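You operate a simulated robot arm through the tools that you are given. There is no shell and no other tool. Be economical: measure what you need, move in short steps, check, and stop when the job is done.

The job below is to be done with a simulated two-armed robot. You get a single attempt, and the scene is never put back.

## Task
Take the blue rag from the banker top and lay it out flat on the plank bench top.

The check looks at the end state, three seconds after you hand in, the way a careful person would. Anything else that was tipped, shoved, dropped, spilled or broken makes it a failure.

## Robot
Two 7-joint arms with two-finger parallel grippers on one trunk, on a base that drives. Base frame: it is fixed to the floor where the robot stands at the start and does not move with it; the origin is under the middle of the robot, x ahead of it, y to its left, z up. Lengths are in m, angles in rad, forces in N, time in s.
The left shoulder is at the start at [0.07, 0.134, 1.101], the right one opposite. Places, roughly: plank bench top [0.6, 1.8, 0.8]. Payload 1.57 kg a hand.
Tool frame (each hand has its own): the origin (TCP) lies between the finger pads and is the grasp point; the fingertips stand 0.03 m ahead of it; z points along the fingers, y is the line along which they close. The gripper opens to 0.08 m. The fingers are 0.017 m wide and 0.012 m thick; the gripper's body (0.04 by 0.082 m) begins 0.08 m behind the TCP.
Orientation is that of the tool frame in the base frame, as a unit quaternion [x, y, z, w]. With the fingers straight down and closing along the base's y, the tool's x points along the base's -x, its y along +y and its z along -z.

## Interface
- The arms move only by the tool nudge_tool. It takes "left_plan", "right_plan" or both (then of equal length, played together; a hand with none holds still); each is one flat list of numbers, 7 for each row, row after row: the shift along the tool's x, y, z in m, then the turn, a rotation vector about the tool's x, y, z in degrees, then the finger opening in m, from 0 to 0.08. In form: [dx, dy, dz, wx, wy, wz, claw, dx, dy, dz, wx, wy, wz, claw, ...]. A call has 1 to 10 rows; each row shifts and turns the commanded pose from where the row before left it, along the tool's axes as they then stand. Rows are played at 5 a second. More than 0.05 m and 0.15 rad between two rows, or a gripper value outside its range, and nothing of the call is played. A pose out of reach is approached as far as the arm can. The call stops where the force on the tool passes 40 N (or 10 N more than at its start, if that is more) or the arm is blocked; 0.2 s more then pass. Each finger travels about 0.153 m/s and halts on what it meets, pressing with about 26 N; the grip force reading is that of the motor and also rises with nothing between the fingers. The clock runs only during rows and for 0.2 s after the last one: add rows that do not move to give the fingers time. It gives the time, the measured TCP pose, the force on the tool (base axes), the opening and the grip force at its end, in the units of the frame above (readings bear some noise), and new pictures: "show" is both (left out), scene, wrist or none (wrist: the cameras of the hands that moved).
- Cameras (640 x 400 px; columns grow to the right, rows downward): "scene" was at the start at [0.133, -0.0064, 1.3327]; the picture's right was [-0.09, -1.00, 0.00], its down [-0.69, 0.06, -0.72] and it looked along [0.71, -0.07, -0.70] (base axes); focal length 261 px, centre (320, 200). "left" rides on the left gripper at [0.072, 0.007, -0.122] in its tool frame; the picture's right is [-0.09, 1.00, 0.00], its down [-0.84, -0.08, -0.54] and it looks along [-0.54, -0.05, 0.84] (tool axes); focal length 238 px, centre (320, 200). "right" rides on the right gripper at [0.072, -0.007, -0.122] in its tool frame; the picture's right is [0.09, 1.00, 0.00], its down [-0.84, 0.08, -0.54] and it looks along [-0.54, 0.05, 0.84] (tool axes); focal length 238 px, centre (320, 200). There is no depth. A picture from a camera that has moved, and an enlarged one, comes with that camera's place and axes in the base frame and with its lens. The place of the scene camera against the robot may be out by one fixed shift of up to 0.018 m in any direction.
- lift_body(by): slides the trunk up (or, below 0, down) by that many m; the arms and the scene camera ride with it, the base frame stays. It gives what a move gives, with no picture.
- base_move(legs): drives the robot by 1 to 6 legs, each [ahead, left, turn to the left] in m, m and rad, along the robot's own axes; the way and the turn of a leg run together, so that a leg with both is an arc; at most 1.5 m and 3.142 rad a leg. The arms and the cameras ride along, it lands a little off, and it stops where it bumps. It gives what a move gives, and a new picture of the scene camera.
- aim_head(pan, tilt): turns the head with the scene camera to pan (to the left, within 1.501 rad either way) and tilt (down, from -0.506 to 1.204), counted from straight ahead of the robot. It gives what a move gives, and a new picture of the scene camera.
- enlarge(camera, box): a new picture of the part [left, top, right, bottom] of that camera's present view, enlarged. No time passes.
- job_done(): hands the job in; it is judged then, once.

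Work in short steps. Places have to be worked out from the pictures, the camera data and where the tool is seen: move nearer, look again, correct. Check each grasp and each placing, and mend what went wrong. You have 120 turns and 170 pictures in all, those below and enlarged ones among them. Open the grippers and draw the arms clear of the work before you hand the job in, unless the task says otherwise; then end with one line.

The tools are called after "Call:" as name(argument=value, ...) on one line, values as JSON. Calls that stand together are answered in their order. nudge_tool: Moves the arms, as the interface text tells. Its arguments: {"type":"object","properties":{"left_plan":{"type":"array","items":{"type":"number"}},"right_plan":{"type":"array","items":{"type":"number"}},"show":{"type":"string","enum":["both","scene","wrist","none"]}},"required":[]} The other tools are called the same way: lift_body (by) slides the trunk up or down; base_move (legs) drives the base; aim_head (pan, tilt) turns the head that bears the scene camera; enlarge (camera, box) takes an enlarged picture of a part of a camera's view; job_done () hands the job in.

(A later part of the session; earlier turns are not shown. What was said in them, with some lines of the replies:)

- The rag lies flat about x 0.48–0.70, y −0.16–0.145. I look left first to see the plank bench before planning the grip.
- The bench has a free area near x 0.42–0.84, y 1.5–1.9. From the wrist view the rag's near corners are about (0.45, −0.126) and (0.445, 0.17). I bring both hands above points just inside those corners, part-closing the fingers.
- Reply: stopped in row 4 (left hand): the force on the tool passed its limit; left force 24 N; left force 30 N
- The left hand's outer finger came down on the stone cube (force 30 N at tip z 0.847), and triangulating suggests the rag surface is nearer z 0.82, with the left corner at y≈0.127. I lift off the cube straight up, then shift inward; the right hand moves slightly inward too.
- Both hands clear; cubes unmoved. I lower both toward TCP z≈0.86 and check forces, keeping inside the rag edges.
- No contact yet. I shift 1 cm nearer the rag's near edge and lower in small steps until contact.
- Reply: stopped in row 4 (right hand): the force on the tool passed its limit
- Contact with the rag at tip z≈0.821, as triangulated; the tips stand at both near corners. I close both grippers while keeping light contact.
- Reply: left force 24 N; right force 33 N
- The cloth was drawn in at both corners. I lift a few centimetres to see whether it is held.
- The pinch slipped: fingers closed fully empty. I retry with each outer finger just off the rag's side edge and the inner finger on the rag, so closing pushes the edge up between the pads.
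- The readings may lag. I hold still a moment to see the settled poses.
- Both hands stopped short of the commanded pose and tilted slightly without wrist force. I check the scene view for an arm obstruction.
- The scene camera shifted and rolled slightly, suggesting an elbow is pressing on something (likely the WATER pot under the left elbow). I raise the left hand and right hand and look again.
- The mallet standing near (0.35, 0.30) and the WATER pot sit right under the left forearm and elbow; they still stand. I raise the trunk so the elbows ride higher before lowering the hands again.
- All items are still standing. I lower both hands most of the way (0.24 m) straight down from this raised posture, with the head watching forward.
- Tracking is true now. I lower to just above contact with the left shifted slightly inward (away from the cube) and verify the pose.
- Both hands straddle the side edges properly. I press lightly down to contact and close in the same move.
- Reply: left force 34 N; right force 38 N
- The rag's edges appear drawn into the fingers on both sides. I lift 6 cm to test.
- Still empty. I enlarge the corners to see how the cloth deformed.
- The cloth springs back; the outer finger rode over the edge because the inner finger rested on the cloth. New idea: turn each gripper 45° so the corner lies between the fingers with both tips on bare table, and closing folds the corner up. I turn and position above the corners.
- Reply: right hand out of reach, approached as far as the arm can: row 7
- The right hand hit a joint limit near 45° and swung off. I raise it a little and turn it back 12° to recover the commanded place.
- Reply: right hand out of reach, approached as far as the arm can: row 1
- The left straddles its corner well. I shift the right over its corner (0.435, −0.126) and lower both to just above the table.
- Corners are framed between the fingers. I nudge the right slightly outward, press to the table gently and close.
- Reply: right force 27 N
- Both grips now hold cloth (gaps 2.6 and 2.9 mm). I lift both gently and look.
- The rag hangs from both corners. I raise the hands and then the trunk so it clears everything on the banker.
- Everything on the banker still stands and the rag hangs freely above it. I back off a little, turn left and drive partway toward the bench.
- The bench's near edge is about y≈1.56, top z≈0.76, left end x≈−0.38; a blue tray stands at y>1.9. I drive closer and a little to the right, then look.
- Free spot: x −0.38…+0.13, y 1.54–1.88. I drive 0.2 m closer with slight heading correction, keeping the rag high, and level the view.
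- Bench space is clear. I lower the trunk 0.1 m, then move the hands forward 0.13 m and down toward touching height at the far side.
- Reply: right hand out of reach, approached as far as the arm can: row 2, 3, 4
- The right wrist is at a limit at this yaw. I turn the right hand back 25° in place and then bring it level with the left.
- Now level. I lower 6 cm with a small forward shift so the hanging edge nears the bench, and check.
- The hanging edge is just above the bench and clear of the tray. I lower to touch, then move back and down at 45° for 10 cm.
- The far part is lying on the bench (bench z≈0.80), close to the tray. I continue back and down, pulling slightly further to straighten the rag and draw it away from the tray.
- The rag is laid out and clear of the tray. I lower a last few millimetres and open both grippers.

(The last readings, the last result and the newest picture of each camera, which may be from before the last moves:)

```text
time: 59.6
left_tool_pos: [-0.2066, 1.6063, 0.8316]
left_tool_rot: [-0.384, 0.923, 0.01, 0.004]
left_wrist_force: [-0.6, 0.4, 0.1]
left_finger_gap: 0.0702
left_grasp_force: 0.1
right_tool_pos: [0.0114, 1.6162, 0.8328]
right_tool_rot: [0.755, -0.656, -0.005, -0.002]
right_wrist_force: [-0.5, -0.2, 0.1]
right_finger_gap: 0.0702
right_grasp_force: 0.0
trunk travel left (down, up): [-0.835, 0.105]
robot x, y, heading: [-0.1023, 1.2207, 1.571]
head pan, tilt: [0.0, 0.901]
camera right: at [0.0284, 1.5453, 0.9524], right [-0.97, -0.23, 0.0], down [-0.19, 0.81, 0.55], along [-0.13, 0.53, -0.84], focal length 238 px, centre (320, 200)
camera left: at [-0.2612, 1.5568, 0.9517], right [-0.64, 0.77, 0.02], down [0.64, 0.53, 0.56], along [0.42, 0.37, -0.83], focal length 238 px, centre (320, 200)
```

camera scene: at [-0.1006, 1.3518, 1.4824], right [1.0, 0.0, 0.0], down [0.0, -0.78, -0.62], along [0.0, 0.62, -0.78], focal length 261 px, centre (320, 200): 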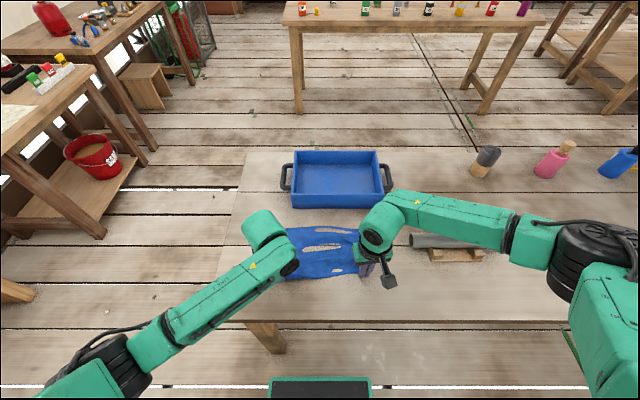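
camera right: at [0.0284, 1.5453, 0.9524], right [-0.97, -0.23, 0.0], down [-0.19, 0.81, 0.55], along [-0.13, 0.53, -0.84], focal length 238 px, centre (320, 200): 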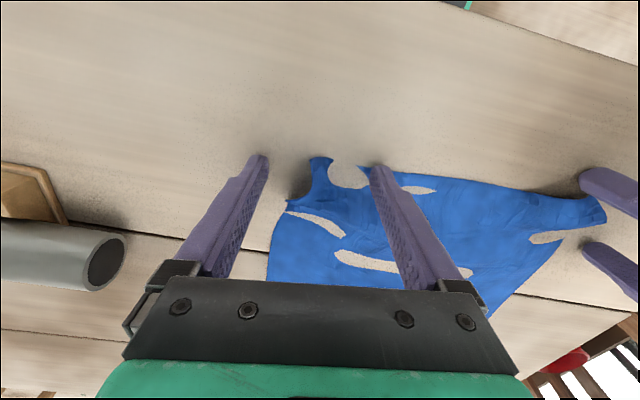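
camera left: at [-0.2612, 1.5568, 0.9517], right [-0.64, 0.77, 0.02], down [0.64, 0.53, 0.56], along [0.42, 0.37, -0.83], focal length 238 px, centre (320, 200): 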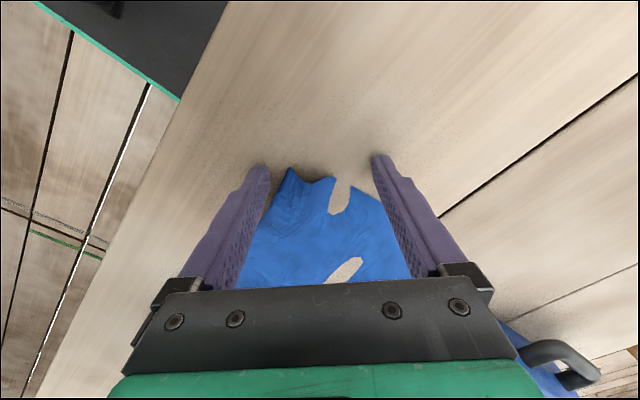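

Released; the cloth shows small waves near the corners (parts dipping visually into the planks). I lift the hands away straight up and inspect.

Call:
nudge_tool(left_plan=[0, 0, -0.02, 0, 0, 0, 0.07, 0, 0, -0.04, 0, 0, 0, 0.07, 0.02, -0.02, -0.04, 0, 0, 0, 0.07, 0.03, -0.03, -0.01, 0, 0, 0, 0.07, 0, 0, 0, 0, 0, 0, 0.07], right_plan=[0, 0, -0.02, 0, 0, 0, 0.07, 0, 0, -0.04, 0, 0, 0, 0.07, 0.03, 0, -0.04, 0, 0, 0, 0.07, 0.04, 0, -0.01, 0, 0, 0, 0.07, 0, 0, 0, 0, 0, 0, 0.07], show="both")

Call:
enlarge(camera="scene", box=[240, 180, 440, 305])

```text
time: 60.8
left_tool_pos: [-0.2041, 1.5339, 0.941]
left_tool_rot: [-0.385, 0.923, 0.01, 0.005]
left_wrist_force: [0.8, -0.8, -0.2]
left_finger_gap: 0.0702
left_grasp_force: 0.1
right_tool_pos: [0.0217, 1.5468, 0.9444]
right_tool_rot: [0.755, -0.656, -0.005, -0.002]
right_wrist_force: [0.2, 0.3, -0.1]
right_finger_gap: 0.0699
right_grasp_force: 0.0
trunk travel left (down, up): [-0.835, 0.105]
robot x, y, heading: [-0.0987, 1.222, 1.572]
head pan, tilt: [0.0, 0.901]
camera scene: at [-0.1008, 1.3536, 1.4822], right [1.0, 0.0, 0.0], down [0.0, -0.78, -0.62], along [0.0, 0.62, -0.78], focal length 261 px, centre (320, 200)
camera right: at [0.039, 1.4757, 1.0632], right [-0.97, -0.23, 0.0], down [-0.19, 0.81, 0.55], along [-0.13, 0.53, -0.84], focal length 238 px, centre (320, 200)
camera left: at [-0.259, 1.4841, 1.0601], right [-0.64, 0.77, 0.02], down [0.64, 0.53, 0.55], along [0.42, 0.37, -0.83], focal length 238 px, centre (320, 200)
```

scene: 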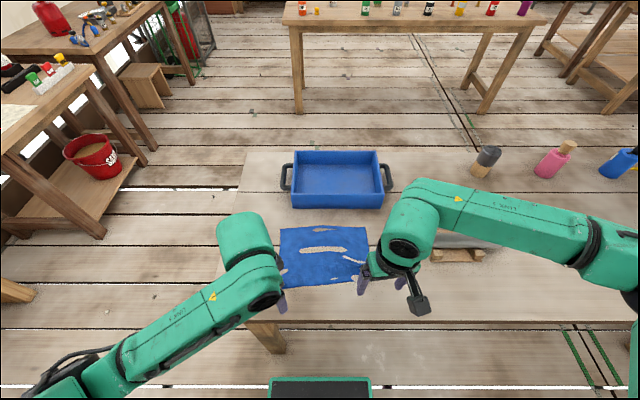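
right: 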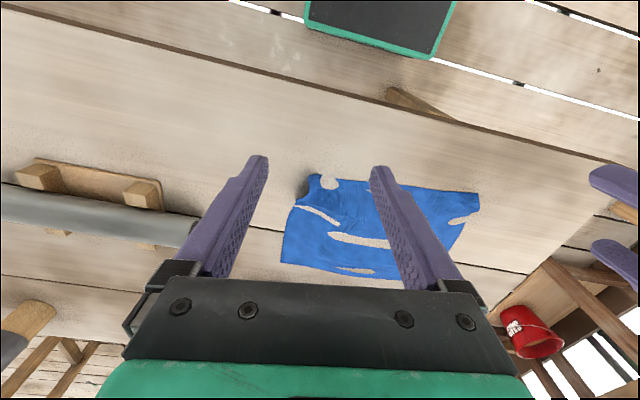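
left: 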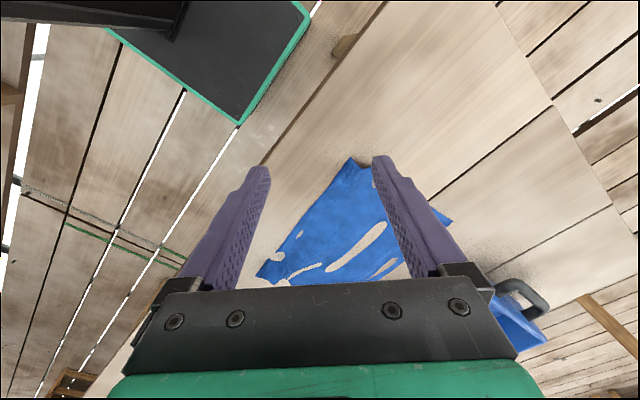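

```text
3.20 times, centred on (340, 242) of scene
camera zoom: at [-0.1008, 1.3536, 1.4822], right [1.0, 0.0, 0.0], down [0.0, -0.78, -0.62], along [0.0, 0.62, -0.78], focal length 836 px, centre (256, 64)
```

zoom: 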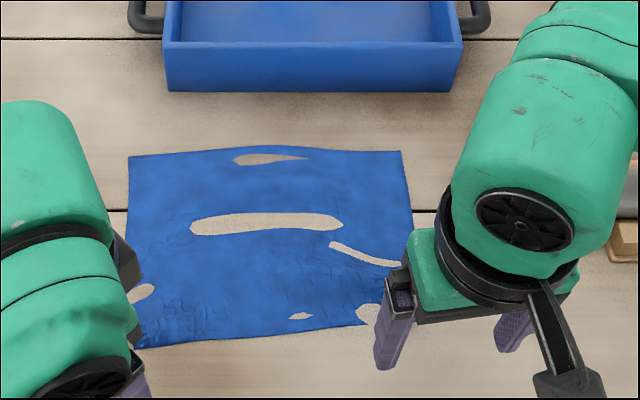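

The rag lies flat overall; I need a clear look at the near corners, so I draw the hands apart and up.

Call:
nudge_tool(left_plan=[0.02, 0.02, -0.03, 0, 0, 0, 0.07, 0.02, 0.02, -0.04, 0, 0, 0, 0.07, 0.02, 0.02, -0.04, 0, 0, 0, 0.07, 0.02, 0.02, 0, 0, 0, 0, 0.07, 0, 0, 0, 0, 0, 0, 0.07], right_plan=[0, -0.03, -0.03, 0, 0, 0, 0.07, 0, -0.03, -0.04, 0, 0, 0, 0.07, 0, -0.03, -0.04, 0, 0, 0, 0.07, 0, -0.03, 0, 0, 0, 0, 0.07, 0, 0, 0, 0, 0, 0, 0.07], show="scene")

Call:
enlarge(camera="scene", box=[240, 200, 420, 312])

```text
time: 62.0
left_tool_pos: [-0.2595, 1.5413, 0.9646]
left_tool_rot: [-0.384, 0.923, 0.01, 0.004]
left_wrist_force: [-0.2, 0.6, -0.4]
left_finger_gap: 0.0702
left_grasp_force: 0.0
left hand out of reach, approached as far as the arm can: row 1, 2, 3, 4
right_tool_pos: [0.1405, 1.5608, 1.0518]
right_tool_rot: [0.755, -0.656, -0.005, -0.001]
right_wrist_force: [-0.1, -0.5, -0.7]
right_finger_gap: 0.07
right_grasp_force: 0.0
trunk travel left (down, up): [-0.835, 0.105]
robot x, y, heading: [-0.1004, 1.2262, 1.57]
head pan, tilt: [0.0, 0.901]
camera scene: at [-0.1003, 1.3521, 1.4823], right [1.0, 0.0, 0.0], down [0.0, -0.78, -0.62], along [0.0, 0.62, -0.78], focal length 261 px, centre (320, 200)
```

scene: 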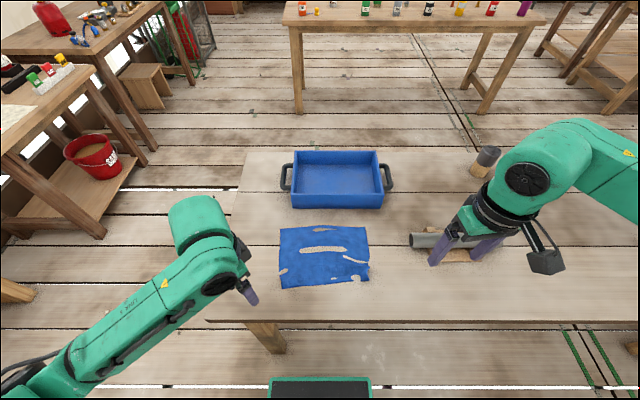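

```text
3.56 times, centred on (330, 256) of scene
camera zoom: at [-0.1003, 1.3521, 1.4823], right [1.0, 0.0, 0.0], down [0.0, -0.78, -0.62], along [0.0, 0.62, -0.78], focal length 928 px, centre (284, 1)
```

zoom: 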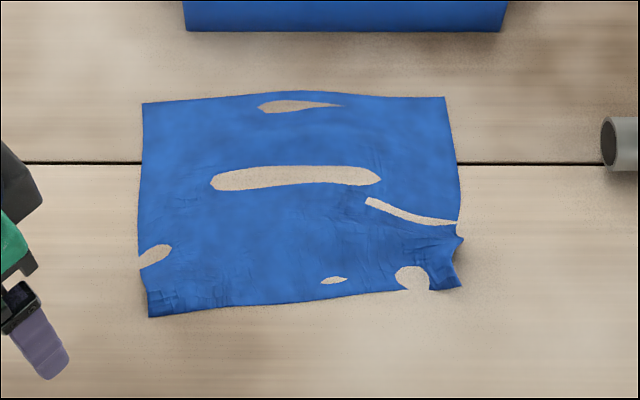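

Mostly flat, with a small ridge at the near-right corner (~(0.02, 1.64)). I bring the right hand, fingers closed, just above that ridge to spread it out.

Call:
nudge_tool(right_plan=[-0.0162, 0.02, 0.033, 0, 0, 0, 0.04, -0.0162, 0.02, 0.033, 0, 0, 0, 0, -0.0162, 0.02, 0.033, 0, 0, 0, 0, -0.0162, 0.02, 0.033, 0, 0, 0, 0, -0.0162, 0.02, 0.033, 0, 0, 0, 0, -0.0162, 0.02, 0.03, 0, 0, 0, 0, 0, 0, 0, 0, 0, 0, 0], show="both")

```text
time: 63.6
left_tool_pos: [-0.2581, 1.5401, 0.965]
left_tool_rot: [-0.384, 0.923, 0.011, 0.006]
left_wrist_force: [-0.4, -0.2, 0.2]
left_finger_gap: 0.07
left_grasp_force: 0.0
right_tool_pos: [0.0077, 1.6405, 0.8587]
right_tool_rot: [0.755, -0.656, -0.005, -0.003]
right_wrist_force: [0.0, -0.2, 0.1]
right_finger_gap: 0.0
right_grasp_force: 20.7
trunk travel left (down, up): [-0.835, 0.105]
robot x, y, heading: [-0.1021, 1.2268, 1.577]
head pan, tilt: [0.0, 0.901]
camera scene: at [-0.1, 1.3506, 1.4825], right [1.0, 0.0, 0.0], down [0.0, -0.78, -0.62], along [0.0, 0.62, -0.78], focal length 261 px, centre (320, 200)
camera right: at [0.0247, 1.5706, 0.9784], right [-0.97, -0.23, 0.0], down [-0.19, 0.81, 0.55], along [-0.13, 0.54, -0.83], focal length 238 px, centre (320, 200)
```

scene: 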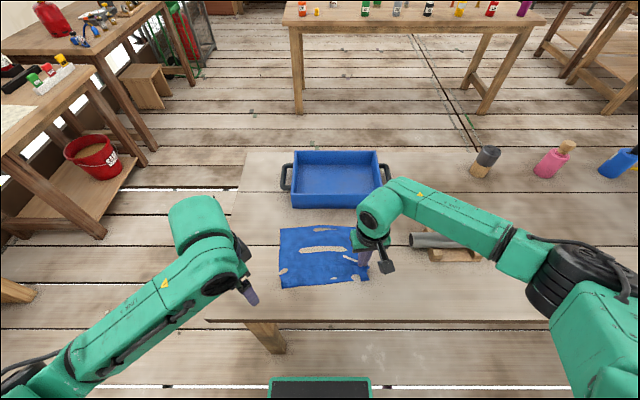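
right: 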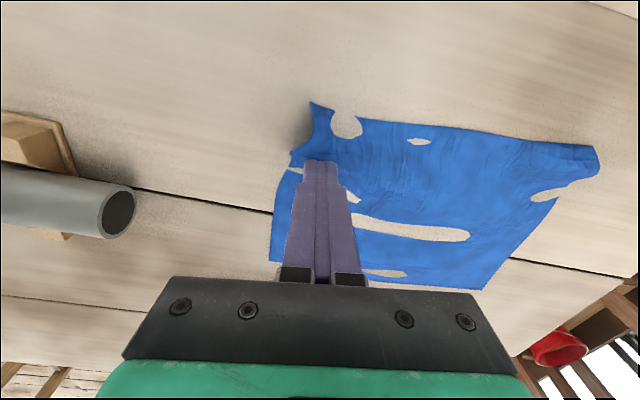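

I shift 1 cm toward the corner, press lightly and spread the fingers to smooth the ridge.

Call:
nudge_tool(right_plan=[0.01, -0.003, 0.01, 0, 0, 0, 0, 0, 0, 0.01, 0, 0, 0, 0, 0, 0, 0.006, 0, 0, 0, 0, 0, 0, 0.004, 0, 0, 0, 0, 0, 0, 0, 0, 0, 0, 0.02, 0, 0, 0, 0, 0, 0, 0.04, 0, 0, 0, 0, 0, 0, 0.05], show="wrist")

```text
time: 65.2
left_tool_pos: [-0.2623, 1.5374, 0.9658]
left_tool_rot: [-0.385, 0.923, 0.012, 0.007]
left_wrist_force: [-0.8, 1.0, 0.5]
left_finger_gap: 0.0699
left_grasp_force: 0.0
right_tool_pos: [0.0081, 1.6298, 0.8318]
right_tool_rot: [0.755, -0.656, -0.007, -0.004]
right_wrist_force: [-8.4, 1.0, 34.3]
right_finger_gap: 0.0359
right_grasp_force: 0.0
trunk travel left (down, up): [-0.835, 0.105]
robot x, y, heading: [-0.1043, 1.2224, 1.573]
head pan, tilt: [0.0, 0.901]
camera right: at [0.0246, 1.5593, 0.9507], right [-0.97, -0.23, 0.0], down [-0.19, 0.81, 0.56], along [-0.13, 0.54, -0.83], focal length 238 px, centre (320, 200)
```

right: 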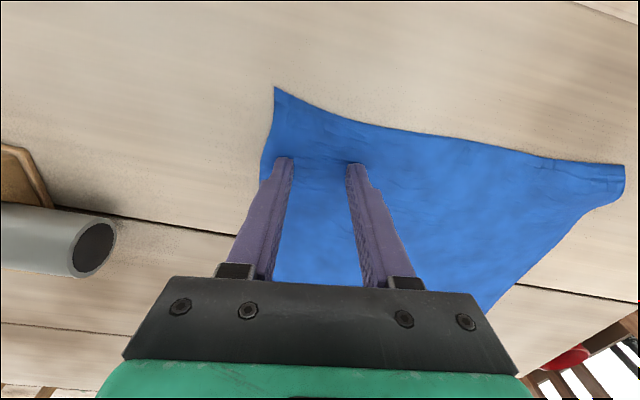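

Excellent — the corner spread and the whole rag smoothed. I lift straight up and look again.

Call:
nudge_tool(right_plan=[0, 0, -0.01, 0, 0, 0, 0.05, 0, 0, -0.03, 0, 0, 0, 0.05, 0, 0, -0.04, 0, 0, 0, 0.05, 0.02, -0.03, -0.03, 0, 0, 0, 0.05, 0.02, -0.04, -0.02, 0, 0, 0, 0.05, 0, -0.04, -0.02, 0, 0, 0, 0.05, 0, 0, 0, 0, 0, 0, 0.05], show="scene")

Call:
enlarge(camera="scene", box=[240, 200, 420, 312])

```text
time: 66.8
left_tool_pos: [-0.2596, 1.5398, 0.9652]
left_tool_rot: [-0.384, 0.923, 0.009, 0.004]
left_wrist_force: [0.1, 0.2, -0.5]
left_finger_gap: 0.07
left_grasp_force: 0.1
right_tool_pos: [0.1288, 1.6053, 0.9786]
right_tool_rot: [0.755, -0.656, -0.004, -0.001]
right_wrist_force: [1.0, -0.7, -0.7]
right_finger_gap: 0.0499
right_grasp_force: 0.1
trunk travel left (down, up): [-0.835, 0.105]
robot x, y, heading: [-0.0992, 1.2257, 1.571]
head pan, tilt: [0.0, 0.901]
camera scene: at [-0.1008, 1.3518, 1.4824], right [1.0, 0.0, 0.0], down [0.0, -0.78, -0.62], along [0.0, 0.62, -0.78], focal length 261 px, centre (320, 200)
```

scene: 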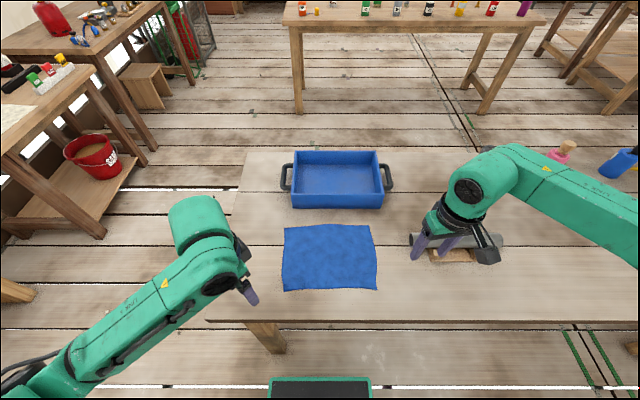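

```text
3.56 times, centred on (330, 256) of scene
camera zoom: at [-0.1008, 1.3518, 1.4824], right [1.0, 0.0, 0.0], down [0.0, -0.78, -0.62], along [0.0, 0.62, -0.78], focal length 928 px, centre (284, 1)
```

zoom: 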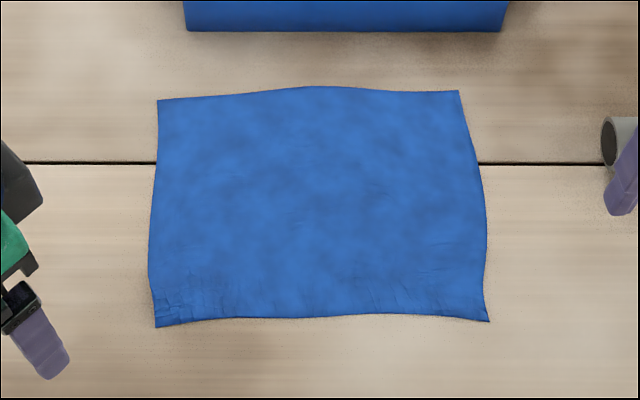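

The rag is flat and fully open on the bench with nothing else disturbed. I raise the trunk and back away to clear the arms.

Call:
lift_body(by=0.1)

Call:
base_move(legs=[[-0.3, 0, 0]])

Call:
aim_head(pan=-1.5, tilt=0.7)

```text
time: 68.1
left_tool_pos: [-0.2597, 1.5404, 1.0652]
left_tool_rot: [-0.384, 0.923, 0.011, 0.005]
left_wrist_force: [-0.1, 0.1, 0.6]
left_finger_gap: 0.0702
left_grasp_force: 0.1
right_tool_pos: [0.1279, 1.606, 1.0791]
right_tool_rot: [0.755, -0.656, -0.005, -0.002]
right_wrist_force: [0.8, -0.2, 0.1]
right_finger_gap: 0.0502
right_grasp_force: 0.0
trunk travel left (down, up): [-0.935, 0.005]
robot x, y, heading: [-0.0973, 1.2252, 1.572]
head pan, tilt: [0.0, 0.901]
```

```text
time: 70.2
left_tool_pos: [-0.2584, 1.2446, 1.0633]
left_tool_rot: [-0.382, 0.924, 0.01, 0.004]
left_wrist_force: [-0.8, 0.7, -0.4]
left_finger_gap: 0.0703
left_grasp_force: 0.0
right_tool_pos: [0.1287, 1.308, 1.0771]
right_tool_rot: [0.753, -0.658, -0.003, -0.001]
right_wrist_force: [-0.6, -0.3, -0.6]
right_finger_gap: 0.05
right_grasp_force: 0.1
trunk travel left (down, up): [-0.935, 0.005]
robot x, y, heading: [-0.1051, 0.9233, 1.567]
head pan, tilt: [0.0, 0.901]
camera scene: at [-0.1003, 1.0556, 1.5821], right [1.0, 0.0, 0.0], down [0.0, -0.79, -0.62], along [0.0, 0.62, -0.79], focal length 261 px, centre (320, 200)
```

scene: 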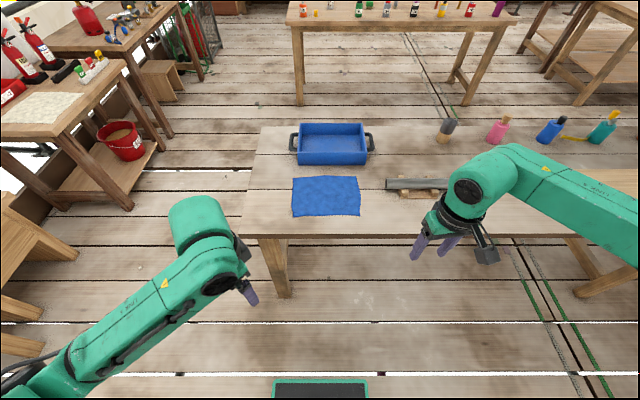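

```text
time: 71.8
left_tool_pos: [-0.2584, 1.2432, 1.065]
left_tool_rot: [-0.383, 0.924, 0.01, 0.005]
left_wrist_force: [0.2, -0.5, -0.7]
left_finger_gap: 0.07
left_grasp_force: 0.0
right_tool_pos: [0.1289, 1.3067, 1.0778]
right_tool_rot: [0.753, -0.658, -0.004, -0.002]
right_wrist_force: [-0.4, -0.2, 0.1]
right_finger_gap: 0.0501
right_grasp_force: 0.0
trunk travel left (down, up): [-0.935, 0.005]
robot x, y, heading: [-0.101, 0.9238, 1.569]
head pan, tilt: [-1.499, 0.7]
camera scene: at [-0.0158, 0.9829, 1.5986], right [0.07, -1.0, 0.0], down [-0.64, -0.04, -0.76], along [0.76, 0.05, -0.64], focal length 261 px, centre (320, 200)
```

scene: 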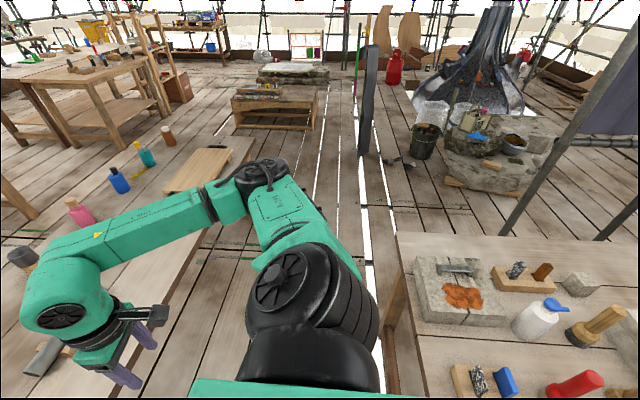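

The rag lies flat on the bench, everything on the banker and bench still stands, and the arms are clear with grippers open. I hand in.

Call:
job_done()

```text
The job is handed in.
```

The blue rag is laid out flat on the plank bench top. Nothing looked tipped or out of place in my last views. While I was working on the grasp, a finger pressed on a stone cube and the left elbow seemed to press on something at the banker, but neither looked moved afterwards.
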